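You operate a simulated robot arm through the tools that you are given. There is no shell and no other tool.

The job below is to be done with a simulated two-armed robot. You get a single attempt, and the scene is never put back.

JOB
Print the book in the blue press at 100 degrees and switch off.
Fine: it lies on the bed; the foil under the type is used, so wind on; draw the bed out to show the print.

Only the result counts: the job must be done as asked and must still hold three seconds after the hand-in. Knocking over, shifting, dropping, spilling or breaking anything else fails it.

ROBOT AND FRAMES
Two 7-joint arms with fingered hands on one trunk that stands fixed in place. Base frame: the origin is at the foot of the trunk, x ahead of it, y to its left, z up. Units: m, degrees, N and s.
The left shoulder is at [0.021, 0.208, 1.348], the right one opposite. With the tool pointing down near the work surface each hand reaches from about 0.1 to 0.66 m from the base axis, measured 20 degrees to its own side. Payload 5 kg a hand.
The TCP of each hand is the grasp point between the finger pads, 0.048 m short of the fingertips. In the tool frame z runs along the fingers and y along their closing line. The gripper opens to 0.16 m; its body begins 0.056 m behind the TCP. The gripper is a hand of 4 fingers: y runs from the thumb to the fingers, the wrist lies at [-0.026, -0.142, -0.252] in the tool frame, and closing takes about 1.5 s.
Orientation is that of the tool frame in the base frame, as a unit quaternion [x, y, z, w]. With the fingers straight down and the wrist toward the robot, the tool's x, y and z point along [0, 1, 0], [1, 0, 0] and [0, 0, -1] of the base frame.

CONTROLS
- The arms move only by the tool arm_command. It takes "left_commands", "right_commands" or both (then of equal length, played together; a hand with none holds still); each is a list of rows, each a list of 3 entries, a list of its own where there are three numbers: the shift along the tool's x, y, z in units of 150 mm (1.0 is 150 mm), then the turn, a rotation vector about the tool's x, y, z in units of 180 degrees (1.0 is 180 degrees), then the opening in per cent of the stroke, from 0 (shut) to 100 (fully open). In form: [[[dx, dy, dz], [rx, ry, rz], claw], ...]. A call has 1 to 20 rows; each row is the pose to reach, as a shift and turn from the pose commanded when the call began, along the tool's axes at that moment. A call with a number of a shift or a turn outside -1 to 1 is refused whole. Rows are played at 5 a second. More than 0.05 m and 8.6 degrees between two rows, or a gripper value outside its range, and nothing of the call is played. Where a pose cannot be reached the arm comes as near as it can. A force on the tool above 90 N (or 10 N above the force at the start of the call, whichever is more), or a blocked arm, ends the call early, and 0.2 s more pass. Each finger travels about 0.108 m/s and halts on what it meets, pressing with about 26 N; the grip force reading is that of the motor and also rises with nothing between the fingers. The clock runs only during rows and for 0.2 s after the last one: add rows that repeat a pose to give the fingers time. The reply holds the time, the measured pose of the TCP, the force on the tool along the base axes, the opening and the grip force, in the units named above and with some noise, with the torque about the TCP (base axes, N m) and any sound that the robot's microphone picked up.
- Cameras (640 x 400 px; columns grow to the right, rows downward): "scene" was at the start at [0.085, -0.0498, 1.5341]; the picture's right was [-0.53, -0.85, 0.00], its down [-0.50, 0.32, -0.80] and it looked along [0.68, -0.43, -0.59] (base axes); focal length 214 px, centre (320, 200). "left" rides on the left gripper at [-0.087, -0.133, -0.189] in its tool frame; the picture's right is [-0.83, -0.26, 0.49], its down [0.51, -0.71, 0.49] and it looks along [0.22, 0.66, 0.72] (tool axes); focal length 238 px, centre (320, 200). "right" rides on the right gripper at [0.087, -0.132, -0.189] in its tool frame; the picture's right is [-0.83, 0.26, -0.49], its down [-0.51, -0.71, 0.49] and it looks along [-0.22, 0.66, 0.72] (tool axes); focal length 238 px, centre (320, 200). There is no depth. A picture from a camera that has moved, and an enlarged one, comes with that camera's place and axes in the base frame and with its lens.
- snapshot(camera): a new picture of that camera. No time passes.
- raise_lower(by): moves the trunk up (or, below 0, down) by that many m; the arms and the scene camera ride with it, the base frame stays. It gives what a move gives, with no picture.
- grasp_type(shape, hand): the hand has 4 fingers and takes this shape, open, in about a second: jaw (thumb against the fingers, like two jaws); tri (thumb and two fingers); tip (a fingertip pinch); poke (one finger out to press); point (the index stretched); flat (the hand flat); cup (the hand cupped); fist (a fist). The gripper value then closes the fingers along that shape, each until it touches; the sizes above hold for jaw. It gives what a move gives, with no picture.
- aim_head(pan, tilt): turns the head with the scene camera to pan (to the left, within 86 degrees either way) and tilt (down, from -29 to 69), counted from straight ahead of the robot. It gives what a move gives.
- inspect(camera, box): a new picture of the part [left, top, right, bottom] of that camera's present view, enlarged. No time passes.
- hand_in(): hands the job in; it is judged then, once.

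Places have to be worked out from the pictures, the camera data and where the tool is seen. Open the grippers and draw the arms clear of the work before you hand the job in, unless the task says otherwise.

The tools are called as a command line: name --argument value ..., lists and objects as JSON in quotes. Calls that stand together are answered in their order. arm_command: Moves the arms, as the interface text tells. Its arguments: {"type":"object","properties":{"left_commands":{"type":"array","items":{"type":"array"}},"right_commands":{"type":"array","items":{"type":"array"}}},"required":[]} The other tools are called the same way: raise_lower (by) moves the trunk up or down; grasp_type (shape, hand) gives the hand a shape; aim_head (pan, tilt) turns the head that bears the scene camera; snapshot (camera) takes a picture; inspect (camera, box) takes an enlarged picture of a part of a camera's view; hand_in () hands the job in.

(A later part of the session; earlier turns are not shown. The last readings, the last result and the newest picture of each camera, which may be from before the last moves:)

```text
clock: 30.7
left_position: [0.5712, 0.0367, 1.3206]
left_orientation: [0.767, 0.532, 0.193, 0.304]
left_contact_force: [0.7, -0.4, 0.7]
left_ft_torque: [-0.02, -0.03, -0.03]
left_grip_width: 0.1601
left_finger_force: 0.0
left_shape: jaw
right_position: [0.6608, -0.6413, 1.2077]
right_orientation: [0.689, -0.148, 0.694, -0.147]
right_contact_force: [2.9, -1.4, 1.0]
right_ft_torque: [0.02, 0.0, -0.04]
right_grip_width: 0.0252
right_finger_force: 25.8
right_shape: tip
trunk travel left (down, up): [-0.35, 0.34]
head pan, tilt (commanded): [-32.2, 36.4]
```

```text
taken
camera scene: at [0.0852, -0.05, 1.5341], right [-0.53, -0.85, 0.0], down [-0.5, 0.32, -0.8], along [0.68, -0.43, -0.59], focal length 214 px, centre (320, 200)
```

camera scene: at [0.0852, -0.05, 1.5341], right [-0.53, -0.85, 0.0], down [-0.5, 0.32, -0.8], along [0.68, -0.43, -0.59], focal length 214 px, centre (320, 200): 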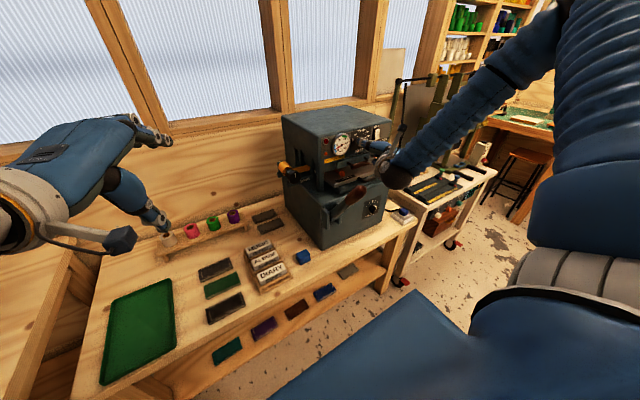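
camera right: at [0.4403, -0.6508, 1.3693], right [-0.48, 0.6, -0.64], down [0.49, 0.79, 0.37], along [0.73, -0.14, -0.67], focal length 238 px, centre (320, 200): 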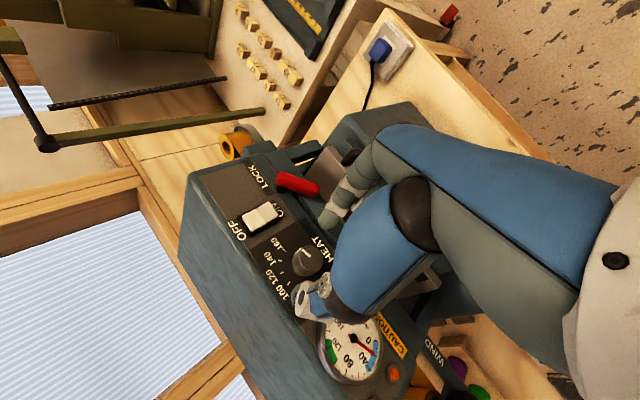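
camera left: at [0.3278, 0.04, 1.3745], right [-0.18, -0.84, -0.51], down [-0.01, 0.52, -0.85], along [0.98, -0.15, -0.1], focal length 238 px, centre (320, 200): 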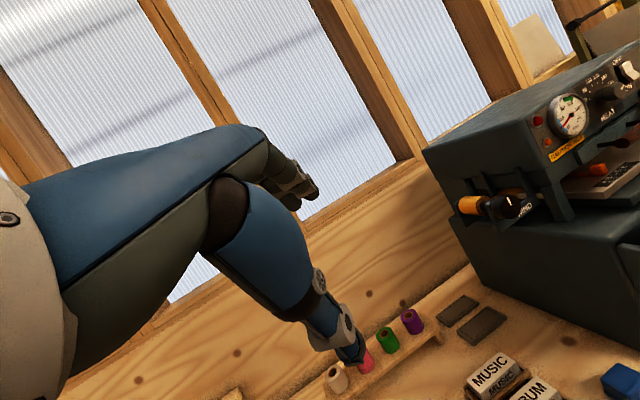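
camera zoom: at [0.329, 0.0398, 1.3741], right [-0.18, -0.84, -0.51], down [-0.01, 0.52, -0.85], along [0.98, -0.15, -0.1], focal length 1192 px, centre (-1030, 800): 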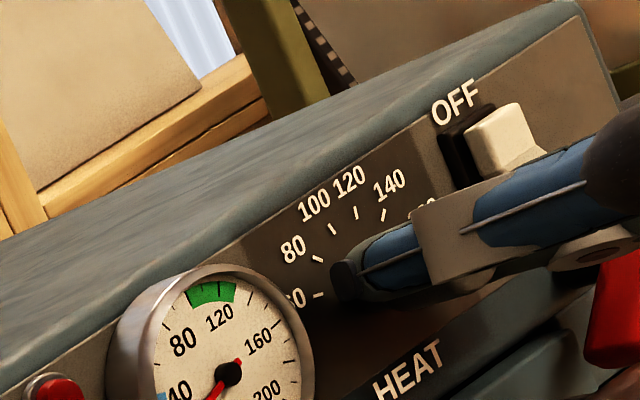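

The knob followed the hand: the mark is now near 136 on the scale. I open, roll back 36° around the knob, and grip again.

arm_command --right_commands '[[[0, 0, 0], [0, 0, 0], 45], [[0, 0, 0], [0, 0, 0], 45], [[0, 0, 0], [0, 0, 0], 45], [[0, 0, 0], [0, 0, 0.0333], 45], [[0, 0, 0], [0, 0, 0.0667], 45], [[0, 0, 0], [0, 0, 0.1], 45], [[0, 0, 0], [0, 0, 0.1333], 45], [[0, 0, 0], [0, 0, 0.1667], 45], [[0, 0, 0], [0, 0, 0.2], 45], [[0, 0, 0], [0, 0, 0.2], 45], [[0, 0, 0], [0, 0, 0.2], 30], [[0, 0, 0], [0, 0, 0.2], 20], [[0, 0, 0], [0, 0, 0.2], 10], [[0, 0, 0], [0, 0, 0.2], 8], [[0, 0, 0], [0, 0, 0.2], 8]]'

inspect --camera "right" --box '[260, 195, 380, 315]'

```text
clock: 33.9
left_position: [0.5705, 0.0382, 1.321]
left_orientation: [0.766, 0.532, 0.193, 0.305]
left_contact_force: [0.6, 0.3, 0.4]
left_ft_torque: [0.02, 0.03, 0.04]
left_grip_width: 0.1598
left_finger_force: 0.1
left_shape: jaw
right_position: [0.6609, -0.6429, 1.2086]
right_orientation: [0.609, -0.354, 0.616, -0.354]
right_contact_force: [0.4, -0.5, 1.8]
right_ft_torque: [0.04, -0.06, 0.04]
right_grip_width: 0.0245
right_finger_force: 25.9
right_shape: tip
trunk travel left (down, up): [-0.35, 0.34]
head pan, tilt (commanded): [-32.2, 36.4]
```

```text
3.33 times, centred on (320, 255) of right
camera zoom: at [0.469, -0.6498, 1.3649], right [-0.48, 0.6, -0.64], down [0.49, 0.79, 0.37], along [0.73, -0.14, -0.67], focal length 794 px, centre (320, 17)
```

zoom: 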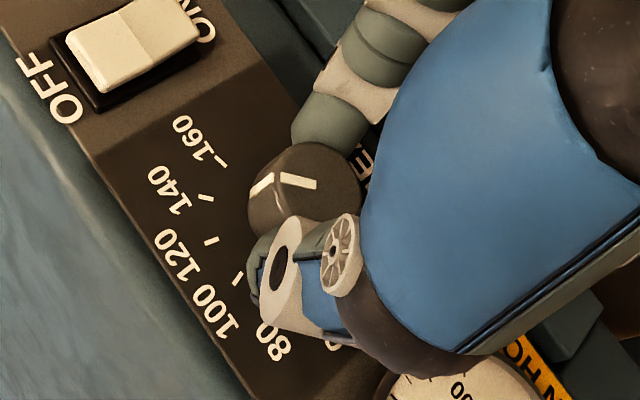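

The mark moved with the first turn and stayed. I make the second -36° turn.

arm_command --right_commands '[[[0, 0, 0], [0, 0, -0.0333], 8], [[0, 0, 0], [0, 0, -0.0667], 8], [[0, 0, 0], [0, 0, -0.1], 8], [[0, 0, 0], [0, 0, -0.1333], 8], [[0, 0, 0], [0, 0, -0.1667], 8], [[0, 0, 0], [0, 0, -0.2], 8]]'

inspect --camera "right" --box '[260, 195, 380, 315]'

```text
clock: 35.3
left_position: [0.5709, 0.0366, 1.3204]
left_orientation: [0.767, 0.531, 0.193, 0.304]
left_contact_force: [-0.1, 0.0, -0.4]
left_ft_torque: [0.0, 0.0, 0.01]
left_grip_width: 0.1599
left_finger_force: 0.1
left_shape: jaw
right_position: [0.6602, -0.6422, 1.2073]
right_orientation: [0.689, -0.148, 0.695, -0.146]
right_contact_force: [2.9, -1.2, 2.4]
right_ft_torque: [0.02, -0.03, -0.05]
right_grip_width: 0.0241
right_finger_force: 25.8
right_shape: tip
trunk travel left (down, up): [-0.35, 0.34]
head pan, tilt (commanded): [-32.2, 36.4]
```

```text
3.33 times, centred on (320, 255) of right
camera zoom: at [0.4698, -0.5551, 1.3398], right [-0.48, 0.11, -0.87], down [0.5, 0.85, -0.17], along [0.72, -0.52, -0.46], focal length 794 px, centre (320, 17)
```

zoom: 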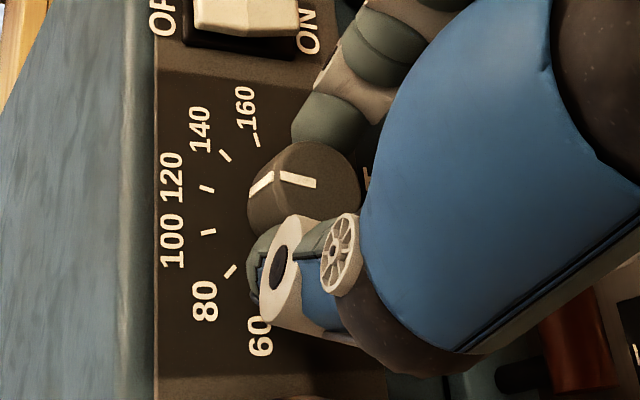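

The mark now stands near 112 by dead reckoning. I release, roll back, and look before the last part of the turn.

arm_command --right_commands '[[[0, 0, 0], [0, 0, 0], 45], [[0, 0, 0], [0, 0, 0], 45], [[0, 0, 0], [0, 0, 0], 45], [[0, 0, 0], [0, 0, 0.0333], 45], [[0, 0, 0], [0, 0, 0.0667], 45], [[0, 0, 0], [0, 0, 0.1], 45], [[0, 0, 0], [0, 0, 0.1333], 45], [[0, 0, 0], [0, 0, 0.1667], 45], [[0, 0, 0], [0, 0, 0.2], 45], [[0, 0, 0], [0, 0, 0.2], 45]]'

inspect --camera "right" --box '[270, 205, 350, 285]'

inspect --camera "scene" --box '[340, 120, 390, 155]'

inspect --camera "left" --box '[560, 60, 640, 120]'

```text
clock: 37.5
left_position: [0.5697, 0.0382, 1.3213]
left_orientation: [0.767, 0.532, 0.192, 0.303]
left_contact_force: [0.5, -0.6, 0.0]
left_ft_torque: [0.0, 0.03, 0.0]
left_grip_width: 0.16
left_finger_force: 0.1
left_shape: jaw
right_position: [0.6601, -0.6423, 1.2081]
right_orientation: [0.608, -0.355, 0.615, -0.355]
right_contact_force: [-0.3, -0.3, 0.6]
right_ft_torque: [0.01, -0.03, 0.02]
right_grip_width: 0.0717
right_finger_force: 0.1
right_shape: tip
trunk travel left (down, up): [-0.35, 0.34]
head pan, tilt (commanded): [-32.2, 36.4]
```

```text
5.00 times, centred on (310, 245) of right
camera zoom: at [0.4693, -0.6502, 1.3644], right [-0.48, 0.6, -0.64], down [0.49, 0.79, 0.37], along [0.73, -0.14, -0.67], focal length 1192 px, centre (370, -25)
```

zoom: 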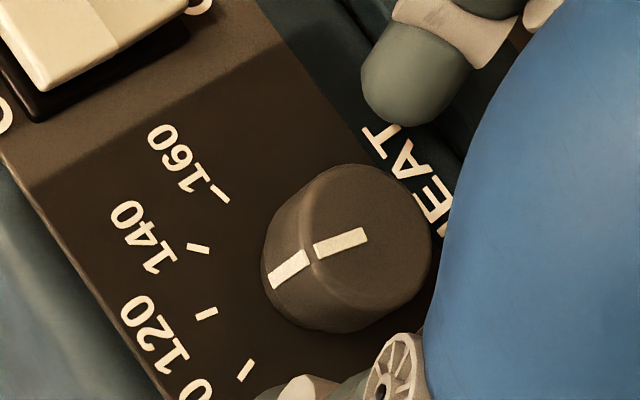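

```text
11.43 times, centred on (365, 138) of scene
camera zoom: at [0.0852, -0.0501, 1.5341], right [-0.53, -0.85, 0.0], down [-0.5, 0.32, -0.8], along [0.68, -0.43, -0.59], focal length 2451 px, centre (-194, 914)
```

zoom: 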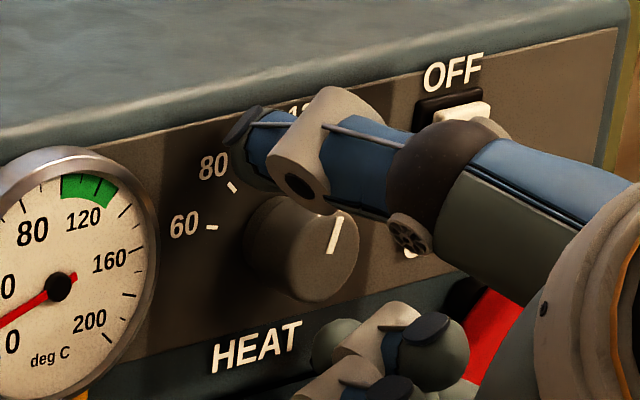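

```text
6.67 times, centred on (600, 90) of left
camera zoom: at [0.3289, 0.0398, 1.3741], right [-0.18, -0.84, -0.51], down [-0.01, 0.52, -0.85], along [0.98, -0.15, -0.1], focal length 1589 px, centre (-1547, 933)
```

zoom: 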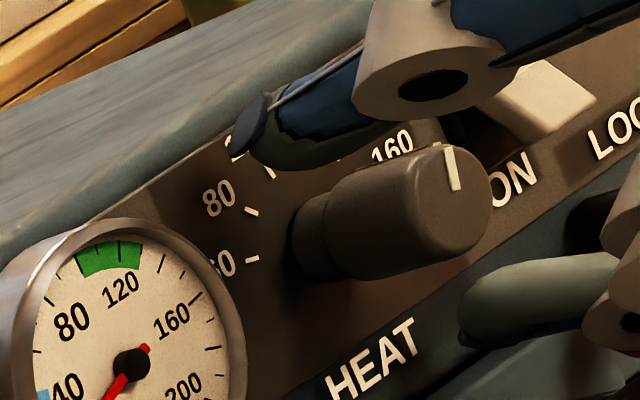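

Three views agree that the mark now stands at about +15°, i.e. at 120, so 30° remain to reach 100. I grip again and turn -30°.

arm_command --right_commands '[[[0, 0, 0], [0, 0, 0], 30], [[0, 0, 0], [0, 0, 0], 20], [[0, 0, 0], [0, 0, 0], 10], [[0, 0, 0], [0, 0, 0], 8], [[0, 0, 0], [0, 0, 0], 8], [[0, 0, 0], [0, 0, -0.0333], 8], [[0, 0, 0], [0, 0, -0.0667], 8], [[0, 0, 0], [0, 0, -0.1], 8], [[0, 0, 0], [0, 0, -0.1333], 8], [[0, 0, 0], [0, 0, -0.1667], 8], [[0, 0, 0], [0, 0, -0.1667], 8]]'

inspect --camera "right" --box '[270, 205, 350, 285]'

```text
clock: 39.9
left_position: [0.5701, 0.0368, 1.3221]
left_orientation: [0.767, 0.532, 0.193, 0.303]
left_contact_force: [-0.3, 0.6, 0.3]
left_ft_torque: [0.01, 0.01, 0.01]
left_grip_width: 0.1599
left_finger_force: 0.1
left_shape: jaw
right_position: [0.6592, -0.6418, 1.2075]
right_orientation: [0.679, -0.184, 0.687, -0.182]
right_contact_force: [1.9, -2.1, 3.0]
right_ft_torque: [0.0, -0.04, -0.08]
right_grip_width: 0.0241
right_finger_force: 25.6
right_shape: tip
trunk travel left (down, up): [-0.35, 0.34]
head pan, tilt (commanded): [-32.2, 36.4]
```

```text
5.00 times, centred on (310, 245) of right
camera zoom: at [0.4698, -0.5694, 1.3478], right [-0.48, 0.2, -0.86], down [0.5, 0.86, -0.08], along [0.72, -0.46, -0.51], focal length 1192 px, centre (370, -25)
```

zoom: 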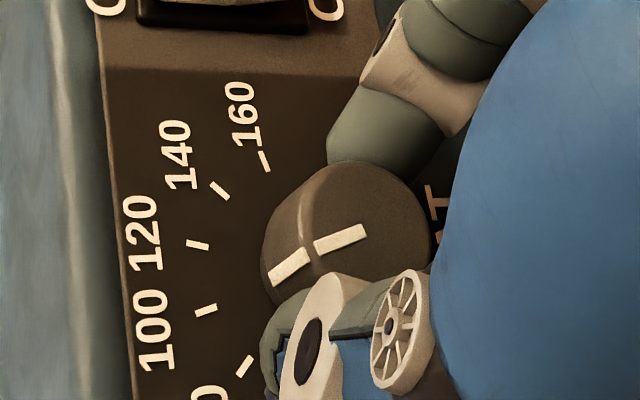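

The mark now lies toward the 100 tick. I open and draw the hand straight back to check the setting with a clear view.

arm_command --right_commands '[[[0, 0, 0], [0, 0, 0], 45], [[0, 0, 0], [0, 0, 0], 45], [[0, 0, 0], [0, 0, 0], 45], [[0, 0, -0.15], [0, 0, 0], 45], [[0, 0, -0.35], [0, 0, 0], 45], [[0, 0, -0.55], [0, 0, 0], 45], [[0, 0, -0.55], [0, 0, 0], 45]]'

inspect --camera "right" --box '[260, 210, 340, 290]'

inspect --camera "scene" --box '[345, 122, 385, 152]'

inspect --camera "left" --box '[560, 60, 640, 120]'

```text
clock: 41.5
left_position: [0.5709, 0.0376, 1.3207]
left_orientation: [0.766, 0.533, 0.193, 0.303]
left_contact_force: [0.7, 0.2, -0.7]
left_ft_torque: [0.0, 0.02, -0.04]
left_grip_width: 0.1601
left_finger_force: 0.1
left_shape: jaw
right_position: [0.5774, -0.6413, 1.2066]
right_orientation: [0.68, -0.185, 0.686, -0.182]
right_contact_force: [1.2, -0.2, 0.4]
right_ft_torque: [-0.02, -0.02, 0.08]
right_grip_width: 0.0716
right_finger_force: 0.0
right_shape: tip
trunk travel left (down, up): [-0.35, 0.34]
head pan, tilt (commanded): [-32.2, 36.4]
```

```text
5.00 times, centred on (300, 250) of right
camera zoom: at [0.387, -0.5693, 1.3467], right [-0.48, 0.2, -0.86], down [0.5, 0.86, -0.08], along [0.72, -0.46, -0.51], focal length 1192 px, centre (420, -50)
```

zoom: 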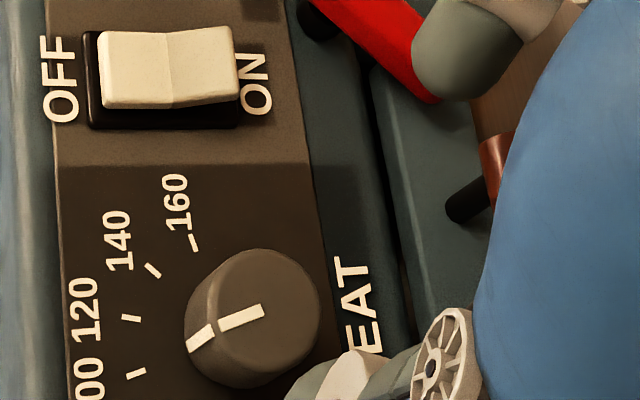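

```text
13.33 times, centred on (365, 137) of scene
camera zoom: at [0.0858, -0.0501, 1.534], right [-0.53, -0.85, 0.0], down [-0.5, 0.32, -0.8], along [0.68, -0.43, -0.59], focal length 2860 px, centre (-280, 1040)
```

zoom: 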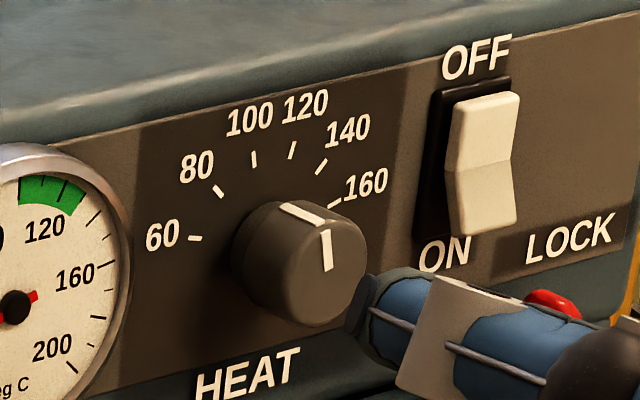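

```text
6.67 times, centred on (600, 90) of left
camera zoom: at [0.3295, 0.0397, 1.3739], right [-0.18, -0.84, -0.51], down [-0.01, 0.52, -0.85], along [0.98, -0.15, -0.1], focal length 1589 px, centre (-1547, 933)
```

zoom: 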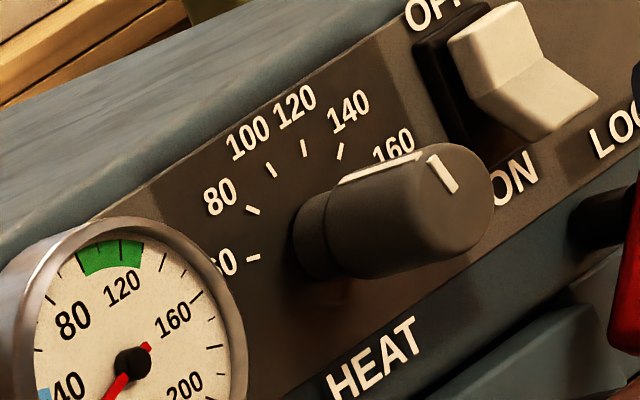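

The setting looks close to 100. I enlarge further to measure the mark against the scale.

inspect --camera "scene" --box '[354, 128, 376, 148]'

inspect --camera "right" --box '[258, 250, 298, 290]'

inspect --camera "left" --box '[588, 72, 628, 98]'

```text
16.00 times, centred on (365, 138) of scene
camera zoom: at [0.0858, -0.0501, 1.534], right [-0.53, -0.85, 0.0], down [-0.5, 0.32, -0.8], along [0.68, -0.43, -0.59], focal length 3432 px, centre (-400, 1192)
```

zoom: 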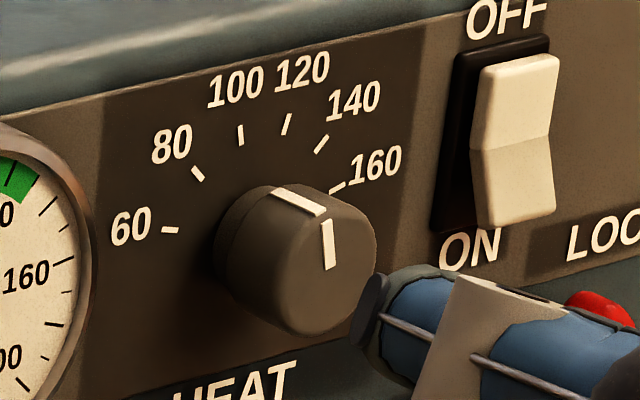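

```text
10.00 times, centred on (278, 270) of right
camera zoom: at [0.387, -0.5693, 1.3467], right [-0.48, 0.2, -0.86], down [0.5, 0.86, -0.08], along [0.72, -0.46, -0.51], focal length 2384 px, centre (740, -500)
```

zoom: 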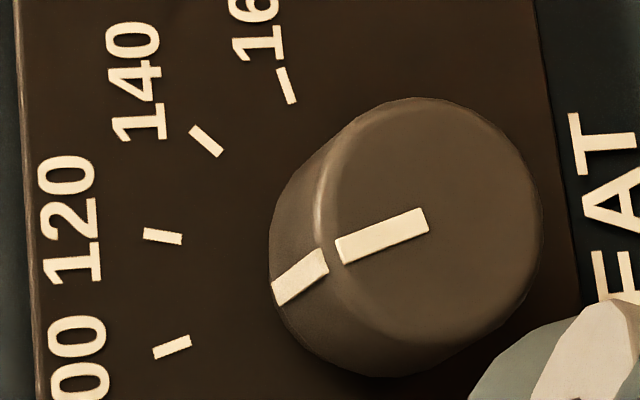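

```text
15.38 times, centred on (608, 85) of left
camera zoom: at [0.3295, 0.0397, 1.3739], right [-0.18, -0.84, -0.51], down [-0.01, 0.52, -0.85], along [0.98, -0.15, -0.1], focal length 3667 px, centre (-4111, 1969)
```

zoom: 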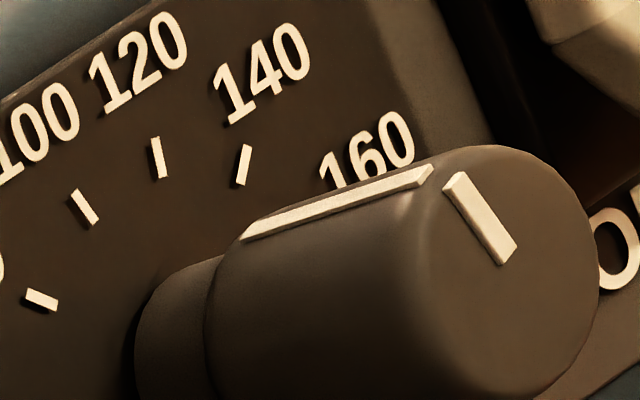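

The mark agrees with the 100 tick within a degree or two. Next comes the rocker: I switch the right hand to the "poke" shape and see where the pressing finger lies.

grasp_type --shape "poke" --hand "right"

snapshot --camera "right"

inspect --camera "scene" --box '[335, 105, 455, 185]'

inspect --camera "left" --box '[540, 20, 640, 140]'

```text
clock: 42.4
left_position: [0.5696, 0.0372, 1.3206]
left_orientation: [0.766, 0.532, 0.193, 0.303]
left_contact_force: [0.1, -0.2, -0.3]
left_ft_torque: [-0.01, 0.02, -0.04]
left_grip_width: 0.1598
left_finger_force: 0.0
left_shape: jaw
right_position: [0.5767, -0.641, 1.2078]
right_orientation: [0.679, -0.185, 0.686, -0.183]
right_contact_force: [-0.2, 0.7, -0.5]
right_ft_torque: [-0.03, 0.02, 0.0]
right_grip_width: 0.0
right_finger_force: 0.1
right_shape: poke
trunk travel left (down, up): [-0.35, 0.34]
head pan, tilt (commanded): [-32.2, 36.4]
```

```text
taken
camera right: at [0.3867, -0.569, 1.3472], right [-0.48, 0.2, -0.86], down [0.5, 0.86, -0.08], along [0.72, -0.46, -0.51], focal length 238 px, centre (320, 200)
```

right: 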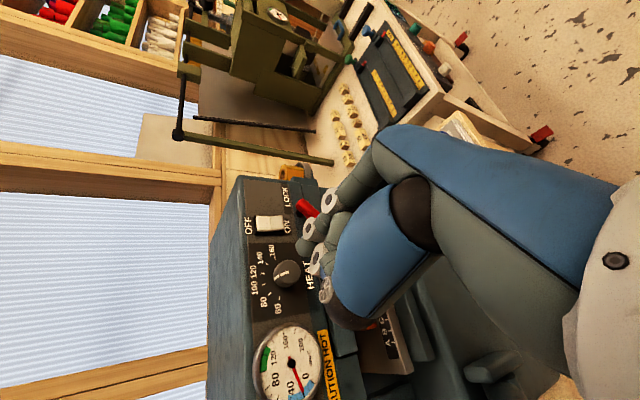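

```text
5.00 times, centred on (395, 145) of scene
camera zoom: at [0.0851, -0.0499, 1.5341], right [-0.53, -0.85, 0.0], down [-0.5, 0.32, -0.8], along [0.68, -0.43, -0.59], focal length 1072 px, centre (-55, 475)
```

zoom: 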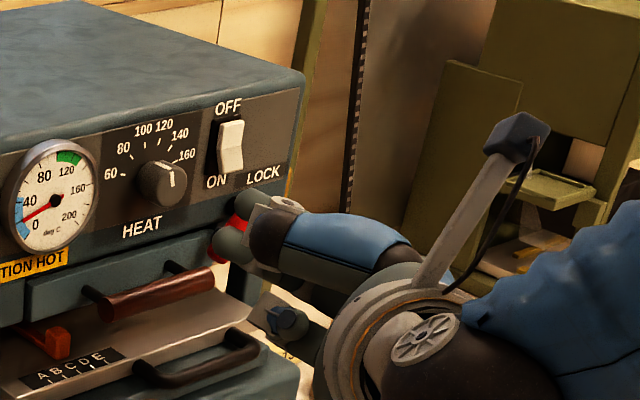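

```text
3.33 times, centred on (590, 80) of left
camera zoom: at [0.3288, 0.04, 1.3741], right [-0.18, -0.84, -0.51], down [-0.01, 0.52, -0.85], along [0.98, -0.15, -0.1], focal length 794 px, centre (-580, 600)
```

zoom: 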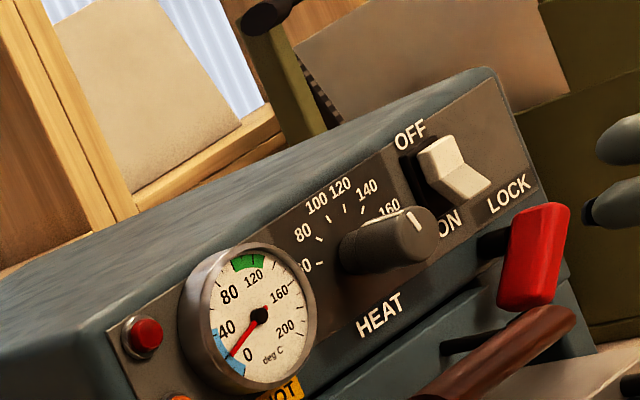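

I zoom in on the hand to find the poking fingertip.

inspect --camera "right" --box '[270, 170, 430, 330]'

inspect --camera "scene" --box '[365, 130, 425, 180]'

snapshot --camera "left"

```text
2.50 times, centred on (350, 250) of right
camera zoom: at [0.3867, -0.569, 1.3472], right [-0.48, 0.2, -0.86], down [0.5, 0.86, -0.08], along [0.72, -0.46, -0.51], focal length 596 px, centre (245, 75)
```

zoom: 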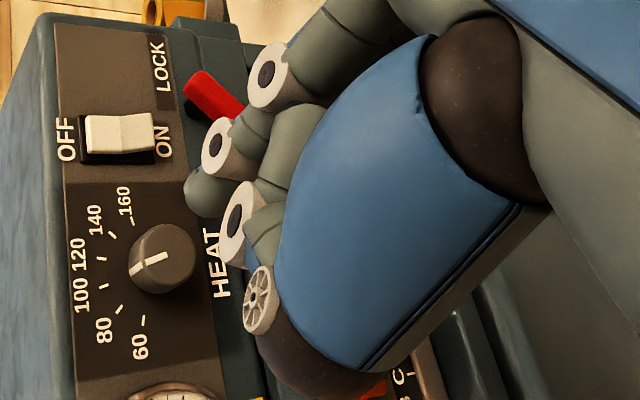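

```text
8.00 times, centred on (395, 155) of scene
camera zoom: at [0.0851, -0.0499, 1.5341], right [-0.53, -0.85, 0.0], down [-0.5, 0.32, -0.8], along [0.68, -0.43, -0.59], focal length 1716 px, centre (-280, 560)
```

zoom: 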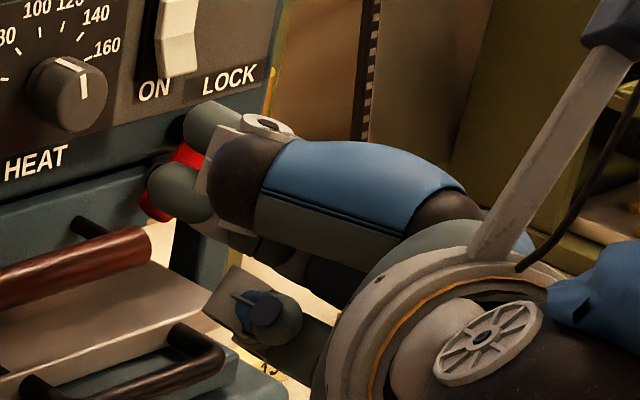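

```text
taken
camera left: at [0.3288, 0.04, 1.3741], right [-0.18, -0.84, -0.51], down [-0.01, 0.52, -0.85], along [0.98, -0.15, -0.1], focal length 238 px, centre (320, 200)
```

left: 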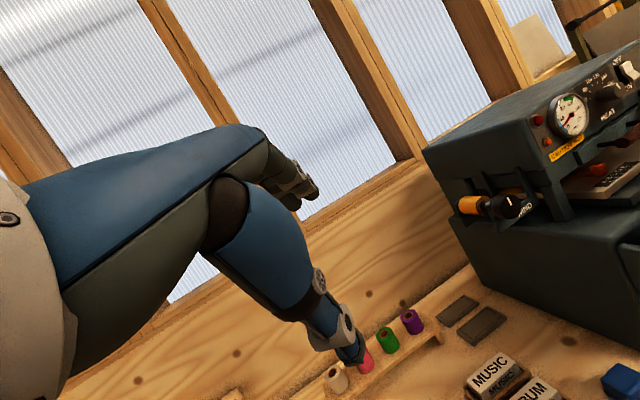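

The poke finger's exact place is uncertain, whereas the closed tip pinch is known to end on the tool axis. I back off 4 cm, return to "tip", and close it fully to use as a presser.

arm_command --right_commands '[[[0, 0, -0.1], [0, 0, 0], 0], [[0, 0, -0.2], [0, 0, 0], 0], [[0, 0, -0.27], [0, 0, 0], 0]]'

grasp_type --shape "tip" --hand "right"

arm_command --right_commands '[[[0, 0, 0], [0, 0, 0], 50], [[0, 0, 0], [0, 0, 0], 0], [[0, 0, 0], [0, 0, 0], 0], [[0, 0, 0], [0, 0, 0], 0], [[-0.06, 0.1, 0], [0, 0, -0.0417], 0], [[-0.12, 0.2, 0], [0, 0, -0.0833], 0], [[-0.18, 0.3, 0], [0, 0, -0.125], 0], [[-0.243, 0.42, 0], [0, 0, -0.1667], 0], [[-0.243, 0.42, 0], [0, 0, -0.1667], 0]]'

snapshot --camera "scene"

snapshot --camera "right"

```text
clock: 43.2
left_position: [0.5705, 0.0392, 1.3213]
left_orientation: [0.766, 0.532, 0.193, 0.304]
left_contact_force: [0.2, 0.1, 0.9]
left_ft_torque: [-0.02, 0.01, 0.0]
left_grip_width: 0.1599
left_finger_force: 0.1
left_shape: jaw
right_position: [0.5361, -0.6402, 1.2067]
right_orientation: [0.679, -0.185, 0.687, -0.182]
right_contact_force: [-0.6, -0.2, 0.6]
right_ft_torque: [-0.04, 0.03, -0.01]
right_grip_width: 0.0
right_finger_force: 0.1
right_shape: poke
trunk travel left (down, up): [-0.35, 0.34]
head pan, tilt (commanded): [-32.2, 36.4]
```

```text
clock: 44.1
left_position: [0.5701, 0.0377, 1.3209]
left_orientation: [0.766, 0.532, 0.193, 0.303]
left_contact_force: [-0.2, 0.2, -0.3]
left_ft_torque: [0.03, 0.0, 0.03]
left_grip_width: 0.1601
left_finger_force: 0.0
left_shape: jaw
right_position: [0.537, -0.641, 1.2055]
right_orientation: [0.679, -0.186, 0.687, -0.182]
right_contact_force: [-0.4, 0.1, 0.1]
right_ft_torque: [0.0, -0.01, -0.01]
right_grip_width: 0.1596
right_finger_force: 0.0
right_shape: tip
trunk travel left (down, up): [-0.35, 0.34]
head pan, tilt (commanded): [-32.2, 36.4]
```

```text
clock: 46.1
left_position: [0.5694, 0.0393, 1.3217]
left_orientation: [0.766, 0.532, 0.193, 0.305]
left_contact_force: [-1.0, 0.2, 0.7]
left_ft_torque: [-0.05, 0.02, 0.0]
left_grip_width: 0.1599
left_finger_force: 0.1
left_shape: jaw
right_position: [0.5372, -0.6761, 1.1436]
right_orientation: [0.704, -0.001, 0.71, 0.002]
right_contact_force: [0.6, 0.5, 0.9]
right_ft_torque: [0.05, 0.04, -0.07]
right_grip_width: 0.0003
right_finger_force: 26.0
right_shape: tip
trunk travel left (down, up): [-0.35, 0.34]
head pan, tilt (commanded): [-32.2, 36.4]
```

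```text
taken
camera scene: at [0.0843, -0.0488, 1.5343], right [-0.53, -0.85, 0.0], down [-0.5, 0.32, -0.81], along [0.68, -0.43, -0.59], focal length 214 px, centre (320, 200)
```

scene: 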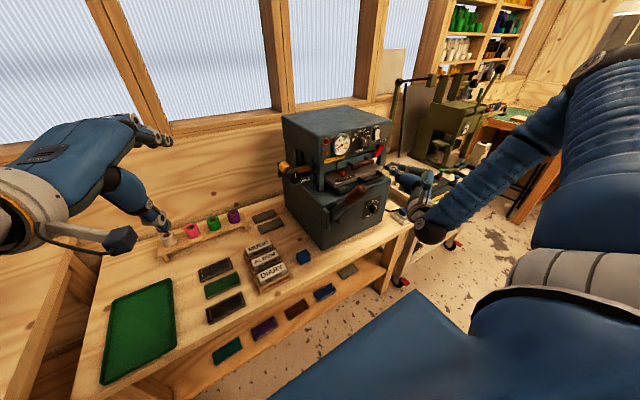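

```text
taken
camera right: at [0.347, -0.5428, 1.2297], right [-0.48, -0.26, -0.84], down [0.5, 0.71, -0.5], along [0.72, -0.66, -0.21], focal length 238 px, centre (320, 200)
```

right: 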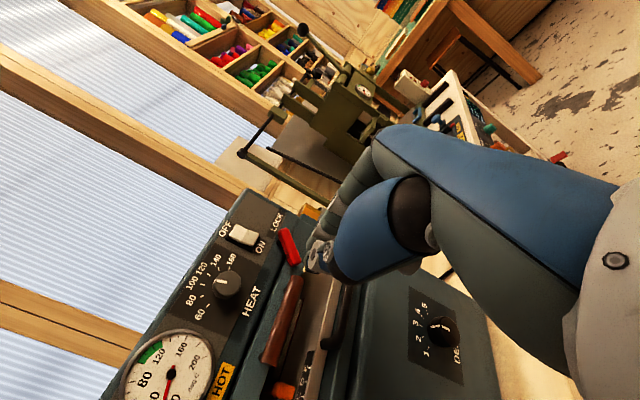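

I had one sign wrong, so the hand sits at (0.537,-0.676,1.144), free of contact. I now raise it and shift it right, in line with the rocker's lower (ON) end, with the tips at about x=0.65.

arm_command --right_commands '[[[0.12, 0.07, 0], [0, 0, 0], 0], [[0.24, 0.14, 0], [0, 0, 0], 0], [[0.36, 0.21, 0], [0, 0, 0], 0], [[0.43, 0.253, 0.05], [0, 0, 0], 0], [[0.43, 0.253, 0.2], [0, 0, 0], 0], [[0.43, 0.253, 0.35], [0, 0, 0], 0], [[0.43, 0.253, 0.42], [0, 0, 0], 0], [[0.43, 0.253, 0.42], [0, 0, 0], 0]]'

inspect --camera "scene" --box '[345, 105, 415, 160]'

inspect --camera "right" --box '[240, 190, 380, 310]'

inspect --camera "left" --box '[560, 20, 660, 110]'

```text
clock: 47.9
left_position: [0.5693, 0.0381, 1.3217]
left_orientation: [0.767, 0.532, 0.193, 0.303]
left_contact_force: [0.6, 0.3, 0.6]
left_ft_torque: [0.01, -0.01, -0.01]
left_grip_width: 0.1598
left_finger_force: 0.0
left_shape: jaw
right_position: [0.5995, -0.7155, 1.2092]
right_orientation: [0.704, -0.003, 0.71, 0.002]
right_contact_force: [-0.1, -0.3, -0.1]
right_ft_torque: [0.03, 0.0, -0.02]
right_grip_width: 0.0
right_finger_force: 26.2
right_shape: tip
trunk travel left (down, up): [-0.35, 0.34]
head pan, tilt (commanded): [-32.2, 36.4]
```

```text
7.27 times, centred on (380, 132) of scene
camera zoom: at [0.0848, -0.0499, 1.5341], right [-0.53, -0.85, 0.0], down [-0.5, 0.32, -0.8], along [0.68, -0.43, -0.59], focal length 1560 px, centre (-116, 691)
```

zoom: 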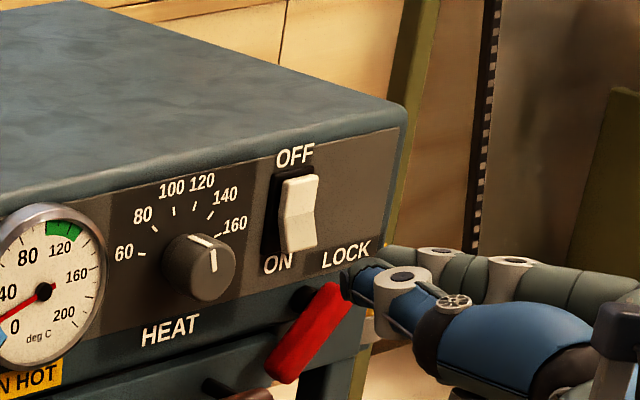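

```text
3.33 times, centred on (310, 250) of right
camera zoom: at [0.4099, -0.5827, 1.2945], right [-0.48, -0.25, -0.84], down [0.5, 0.71, -0.5], along [0.72, -0.66, -0.21], focal length 794 px, centre (353, 33)
```

zoom: 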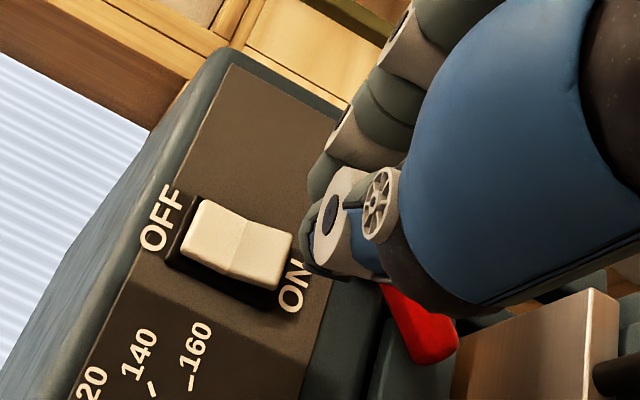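

```text
refused: 660 is not a number from 0 to 640
```

Through the right camera the rocker's lower edge is at (0.693,-0.718,1.207), right ahead of the closed fingertips. I push forward in small steps.

arm_command --right_commands '[[[0, 0.01, 0.1], [0, 0, 0], 0], [[0, 0.01, 0.2], [0, 0, 0], 0], [[0, 0.01, 0.26], [0, 0, 0], 0], [[0, 0.01, 0.3], [0, 0, 0], 0], [[0, 0.01, 0.34], [0, 0, 0], 0], [[0, 0.01, 0.37], [0, 0, 0], 0], [[0, 0.01, 0.4], [0, 0, 0], 0]]'

inspect --camera "scene" --box '[320, 105, 410, 160]'

inspect --camera "right" --box '[240, 190, 380, 310]'

```text
clock: 49.5
left_position: [0.5674, 0.038, 1.3217]
left_orientation: [0.767, 0.532, 0.193, 0.304]
left_contact_force: [-0.2, 0.0, -0.7]
left_ft_torque: [0.0, 0.01, 0.04]
left_grip_width: 0.1598
left_finger_force: 0.1
left_shape: jaw
right_position: [0.6569, -0.7195, 1.2093]
right_orientation: [0.704, -0.004, 0.71, 0.003]
right_contact_force: [-22.7, 1.7, 1.3]
right_ft_torque: [-0.04, -0.3, -0.24]
right_grip_width: 0.0001
right_finger_force: 26.5
right_shape: tip
trunk travel left (down, up): [-0.35, 0.34]
head pan, tilt (commanded): [-32.2, 36.4]
heard: click
```

```text
7.11 times, centred on (365, 132) of scene
camera zoom: at [0.0827, -0.0496, 1.5343], right [-0.53, -0.85, 0.0], down [-0.5, 0.32, -0.81], along [0.68, -0.43, -0.59], focal length 1525 px, centre (0, 680)
```

zoom: 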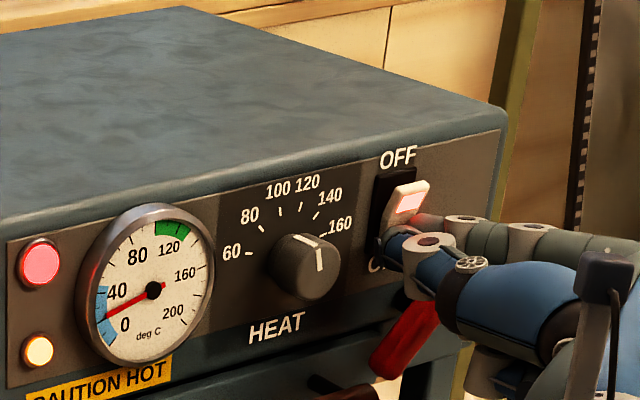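

```text
3.33 times, centred on (310, 250) of right
camera zoom: at [0.4673, -0.5847, 1.2948], right [-0.48, -0.25, -0.84], down [0.5, 0.71, -0.5], along [0.72, -0.66, -0.21], focal length 794 px, centre (353, 33)
```

zoom: 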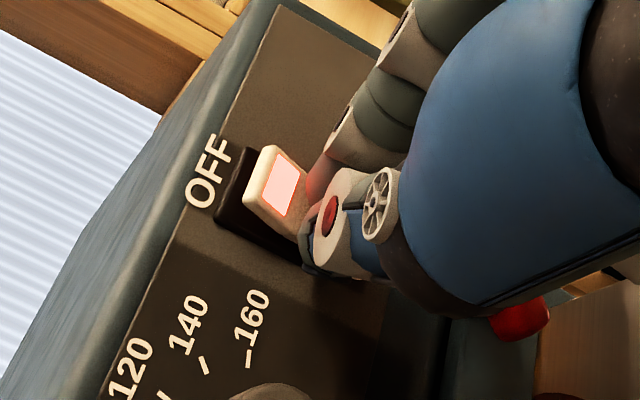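

A click was heard and both lamps light, so the press is on and heating. I back the hand away and look at the winder from the left camera.

arm_command --right_commands '[[[0, 0, -0.1], [0, 0, 0], 0], [[0, 0, -0.3], [0, 0, 0], 0], [[0, 0, -0.5], [0, 0, 0], 0], [[0, 0, -0.7], [0, 0, 0], 0]]'

inspect --camera "scene" --box '[320, 105, 410, 160]'

inspect --camera "left" --box '[430, 150, 590, 250]'

inspect --camera "scene" --box '[270, 150, 330, 190]'

```text
clock: 50.5
left_position: [0.5695, 0.0384, 1.3224]
left_orientation: [0.766, 0.532, 0.193, 0.304]
left_contact_force: [-1.1, -0.1, -0.3]
left_ft_torque: [0.02, 0.01, 0.03]
left_grip_width: 0.1597
left_finger_force: 0.0
left_shape: jaw
right_position: [0.5531, -0.7159, 1.2088]
right_orientation: [0.704, -0.002, 0.711, 0.001]
right_contact_force: [-0.8, -1.0, 0.4]
right_ft_torque: [0.04, 0.06, 0.0]
right_grip_width: 0.0
right_finger_force: 25.9
right_shape: tip
trunk travel left (down, up): [-0.35, 0.34]
head pan, tilt (commanded): [-32.2, 36.4]
```

```text
7.11 times, centred on (365, 132) of scene
camera zoom: at [0.0835, -0.0497, 1.5343], right [-0.53, -0.85, 0.0], down [-0.5, 0.32, -0.81], along [0.68, -0.43, -0.59], focal length 1525 px, centre (0, 680)
```

zoom: 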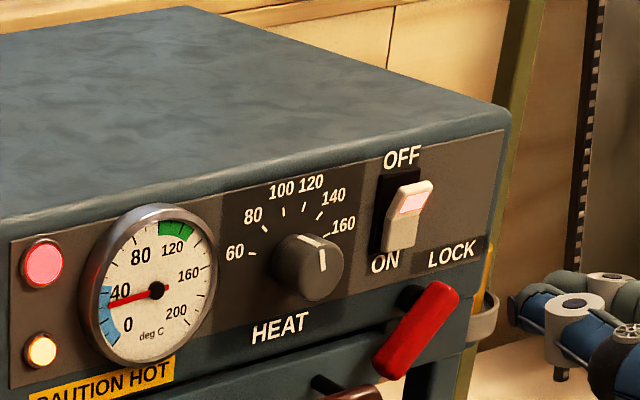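

```text
4.00 times, centred on (510, 200) of left
camera zoom: at [0.3273, 0.0403, 1.3745], right [-0.18, -0.84, -0.51], down [-0.01, 0.52, -0.85], along [0.98, -0.15, -0.1], focal length 953 px, centre (-440, 200)
```

zoom: 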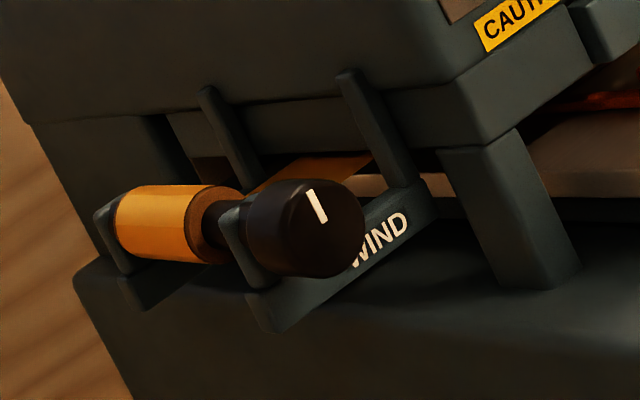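

```text
10.00 times, centred on (300, 170) of scene
camera zoom: at [0.0835, -0.0497, 1.5343], right [-0.53, -0.85, 0.0], down [-0.5, 0.32, -0.81], along [0.68, -0.43, -0.59], focal length 2145 px, centre (520, 500)
```

zoom: 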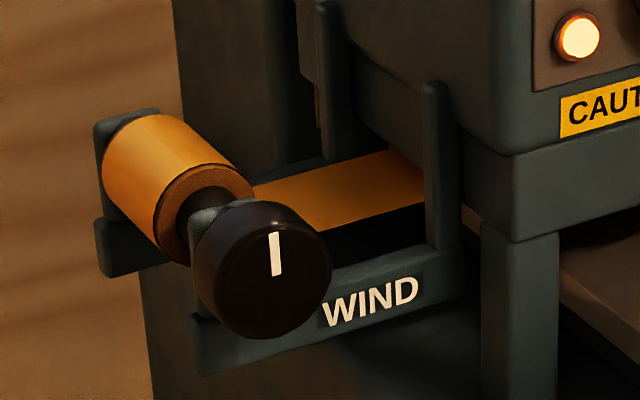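

The gauge already passed 40, so it heats quickly. I enlarge the winder from both cameras to see where the strip leaves the roll.

inspect --camera "left" --box '[450, 170, 530, 220]'

inspect --camera "scene" --box '[278, 160, 318, 185]'

snapshot --camera "right"

```text
8.00 times, centred on (490, 195) of left
camera zoom: at [0.3273, 0.0403, 1.3745], right [-0.18, -0.84, -0.51], down [-0.01, 0.52, -0.85], along [0.98, -0.15, -0.1], focal length 1907 px, centre (-1040, 240)
```

zoom: 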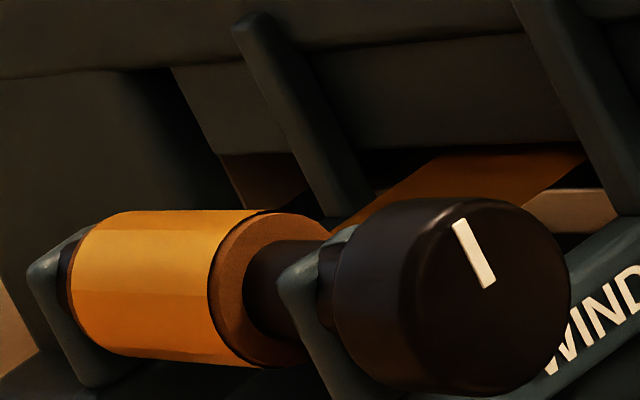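

```text
16.00 times, centred on (298, 172) of scene
camera zoom: at [0.0835, -0.0497, 1.5343], right [-0.53, -0.85, 0.0], down [-0.5, 0.32, -0.81], along [0.68, -0.43, -0.59], focal length 3432 px, centre (672, 640)
```

zoom: 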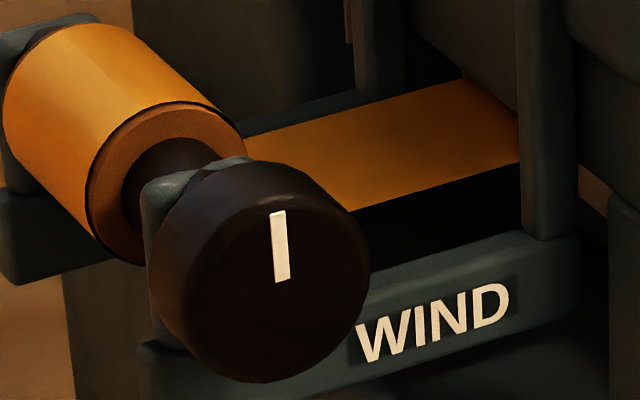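

```text
taken
camera right: at [0.3638, -0.5832, 1.2945], right [-0.48, -0.26, -0.84], down [0.5, 0.71, -0.5], along [0.72, -0.66, -0.21], focal length 238 px, centre (320, 200)
```

right: 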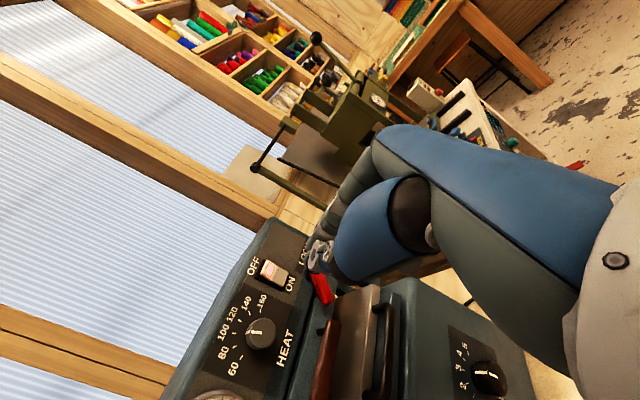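

The strip leaves the left roll at its underside (z≈1.10, roll radius ≈2 cm). Before winding I raise the hand to the earlier high pose, whose camera saw the roll on the right side, to judge which way the foil runs.

arm_command --right_commands '[[[0.125, -0.061, -0.02], [0, 0, 0.0313], 40], [[0.25, -0.122, -0.03], [0, 0, 0.0625], 40], [[0.375, -0.183, -0.04], [0, 0, 0.0938], 40], [[0.5, -0.244, -0.05], [0, 0, 0.125], 40], [[0.625, -0.305, -0.06], [0, 0, 0.1563], 40], [[0.75, -0.366, -0.07], [0, 0, 0.1875], 40], [[0.875, -0.427, -0.08], [0, 0, 0.2188], 40], [[1.0, -0.487, -0.087], [0, 0, 0.25], 40]]'

snapshot --camera "right"

inspect --camera "right" --box '[270, 140, 340, 190]'

inspect --camera "scene" --box '[320, 105, 410, 160]'

```text
clock: 52.3
left_position: [0.5695, 0.0397, 1.3209]
left_orientation: [0.766, 0.533, 0.193, 0.304]
left_contact_force: [-0.3, 1.1, -0.6]
left_ft_torque: [-0.08, -0.01, -0.03]
left_grip_width: 0.1599
left_finger_force: 0.0
left_shape: jaw
right_position: [0.5409, -0.6415, 1.3606]
right_orientation: [0.65, -0.272, 0.656, -0.27]
right_contact_force: [0.0, 1.0, 0.0]
right_ft_torque: [0.01, -0.01, -0.12]
right_grip_width: 0.0635
right_finger_force: 0.1
right_shape: tip
trunk travel left (down, up): [-0.35, 0.34]
head pan, tilt (commanded): [-32.2, 36.4]
```

```text
taken
camera right: at [0.3499, -0.6088, 1.5133], right [-0.48, 0.41, -0.78], down [0.5, 0.86, 0.15], along [0.73, -0.31, -0.61], focal length 238 px, centre (320, 200)
```

right: 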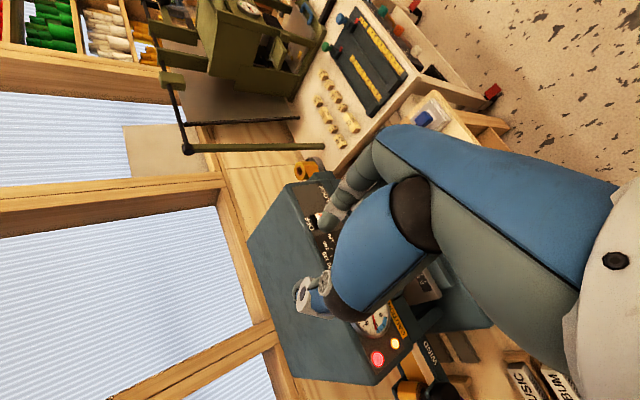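

```text
8.00 times, centred on (305, 165) of right
camera zoom: at [0.3499, -0.6088, 1.5133], right [-0.48, 0.41, -0.78], down [0.5, 0.86, 0.15], along [0.73, -0.31, -0.61], focal length 1907 px, centre (440, 480)
```

zoom: 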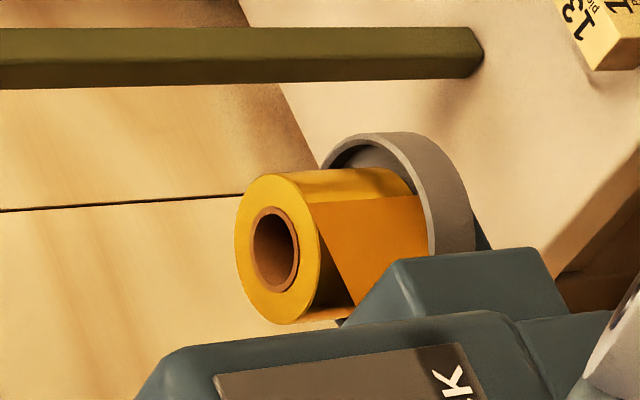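

```text
7.11 times, centred on (365, 132) of scene
camera zoom: at [0.0846, -0.0477, 1.5342], right [-0.53, -0.85, 0.0], down [-0.5, 0.31, -0.81], along [0.68, -0.43, -0.59], focal length 1525 px, centre (0, 680)
```

zoom: 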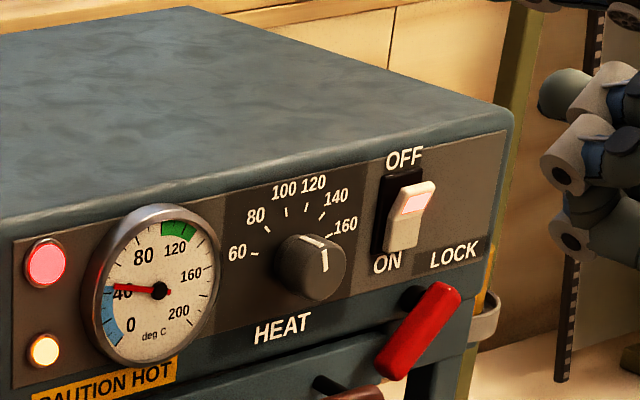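

The right roll is the fresh supply and the left roll takes up from below, so winding on means turning the knob clockwise as seen from the front. I move the left arm farther left while carrying the right hand over toward the winder, above the lever.

arm_command --left_commands '[[[0.1256, -0.0296, -0.0701], [0, 0, 0], 100], [[0.2511, -0.0591, -0.1403], [0, 0, 0], 100], [[0.3767, -0.0887, -0.2104], [0, 0, 0], 100], [[0.5023, -0.1183, -0.2806], [0, 0, 0], 100], [[0.6279, -0.1479, -0.3507], [0, 0, 0], 100], [[0.7534, -0.1774, -0.4209], [0, 0, 0], 100], [[0.879, -0.207, -0.491], [0, 0, 0], 100]]' --right_commands '[[[-0.128, -0.0876, 0], [0, 0, 0], 40], [[-0.256, -0.1751, 0], [0, 0, 0], 40], [[-0.384, -0.2627, 0], [0, 0, 0], 40], [[-0.512, -0.3503, 0], [0, 0, 0], 40], [[-0.64, -0.4379, 0], [0, 0, 0], 40], [[-0.768, -0.5254, 0], [0, 0, 0], 40], [[-0.896, -0.613, 0], [0, 0, 0], 40]]'

snapshot --camera "scene"

inspect --camera "scene" --box '[320, 105, 410, 160]'

```text
clock: 53.9
left_position: [0.5819, 0.1933, 1.3618]
left_orientation: [0.767, 0.531, 0.191, 0.305]
left_contact_force: [-0.6, 1.5, -0.9]
left_ft_torque: [-0.12, -0.07, -0.14]
left_grip_width: 0.1601
left_finger_force: 0.1
left_shape: jaw
left hand out of reach, approached as far as the arm can: row 1, 2, 3, 4, 5, 6, 7
right_position: [0.5871, -0.4946, 1.3438]
right_orientation: [0.65, -0.271, 0.657, -0.269]
right_contact_force: [-0.2, 1.0, 1.2]
right_ft_torque: [-0.03, 0.05, -0.12]
right_grip_width: 0.0636
right_finger_force: 0.1
right_shape: tip
right hand out of reach, approached as far as the arm can: row 3, 4, 5, 6, 7
trunk travel left (down, up): [-0.35, 0.34]
head pan, tilt (commanded): [-32.2, 36.4]
```

```text
taken
camera scene: at [0.0842, -0.0464, 1.5343], right [-0.53, -0.85, 0.0], down [-0.5, 0.31, -0.81], along [0.68, -0.43, -0.59], focal length 214 px, centre (320, 200)
```

scene: 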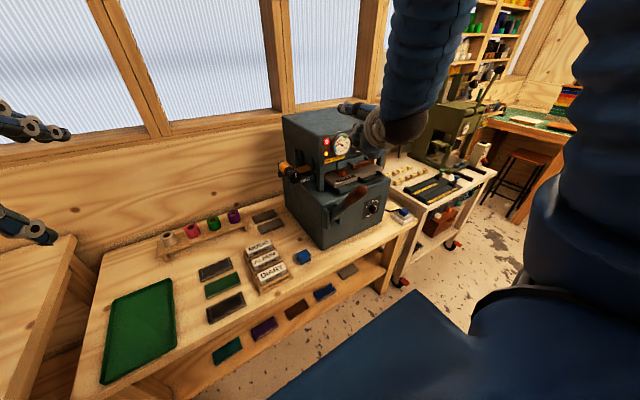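

```text
7.11 times, centred on (365, 132) of scene
camera zoom: at [0.0842, -0.0464, 1.5343], right [-0.53, -0.85, 0.0], down [-0.5, 0.31, -0.81], along [0.68, -0.43, -0.59], focal length 1525 px, centre (0, 680)
```

zoom: 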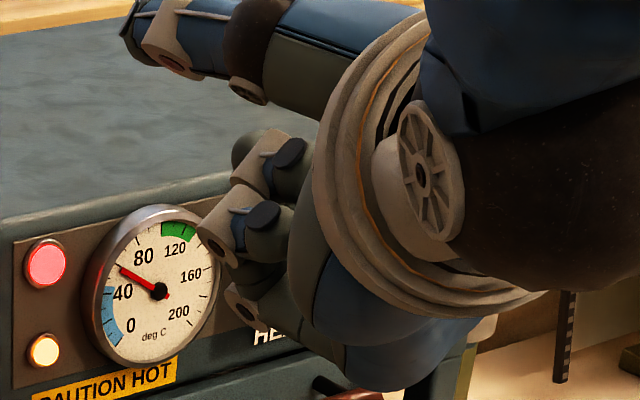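

Near the winder the wrist would come too close to the shoulder. I raise the trunk 0.12 m to give the arm more room, then check the state.

raise_lower --by 0.12

snapshot --camera "scene"

```text
clock: 55.4
left_position: [0.5827, 0.1898, 1.481]
left_orientation: [0.767, 0.531, 0.192, 0.304]
left_contact_force: [-0.5, -0.4, 0.1]
left_ft_torque: [-0.01, 0.0, 0.02]
left_grip_width: 0.1599
left_finger_force: 0.1
left_shape: jaw
right_position: [0.5884, -0.4941, 1.4618]
right_orientation: [0.65, -0.272, 0.656, -0.27]
right_contact_force: [-0.9, -0.3, 0.8]
right_ft_torque: [0.01, -0.01, 0.0]
right_grip_width: 0.0638
right_finger_force: 0.0
right_shape: tip
trunk travel left (down, up): [-0.47, 0.22]
head pan, tilt (commanded): [-32.2, 36.4]
```

```text
taken
camera scene: at [0.085, -0.0492, 1.6539], right [-0.53, -0.85, 0.0], down [-0.5, 0.32, -0.81], along [0.68, -0.43, -0.59], focal length 214 px, centre (320, 200)
```

scene: 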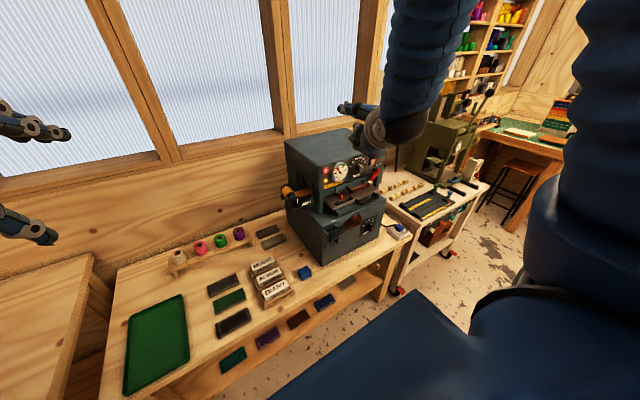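

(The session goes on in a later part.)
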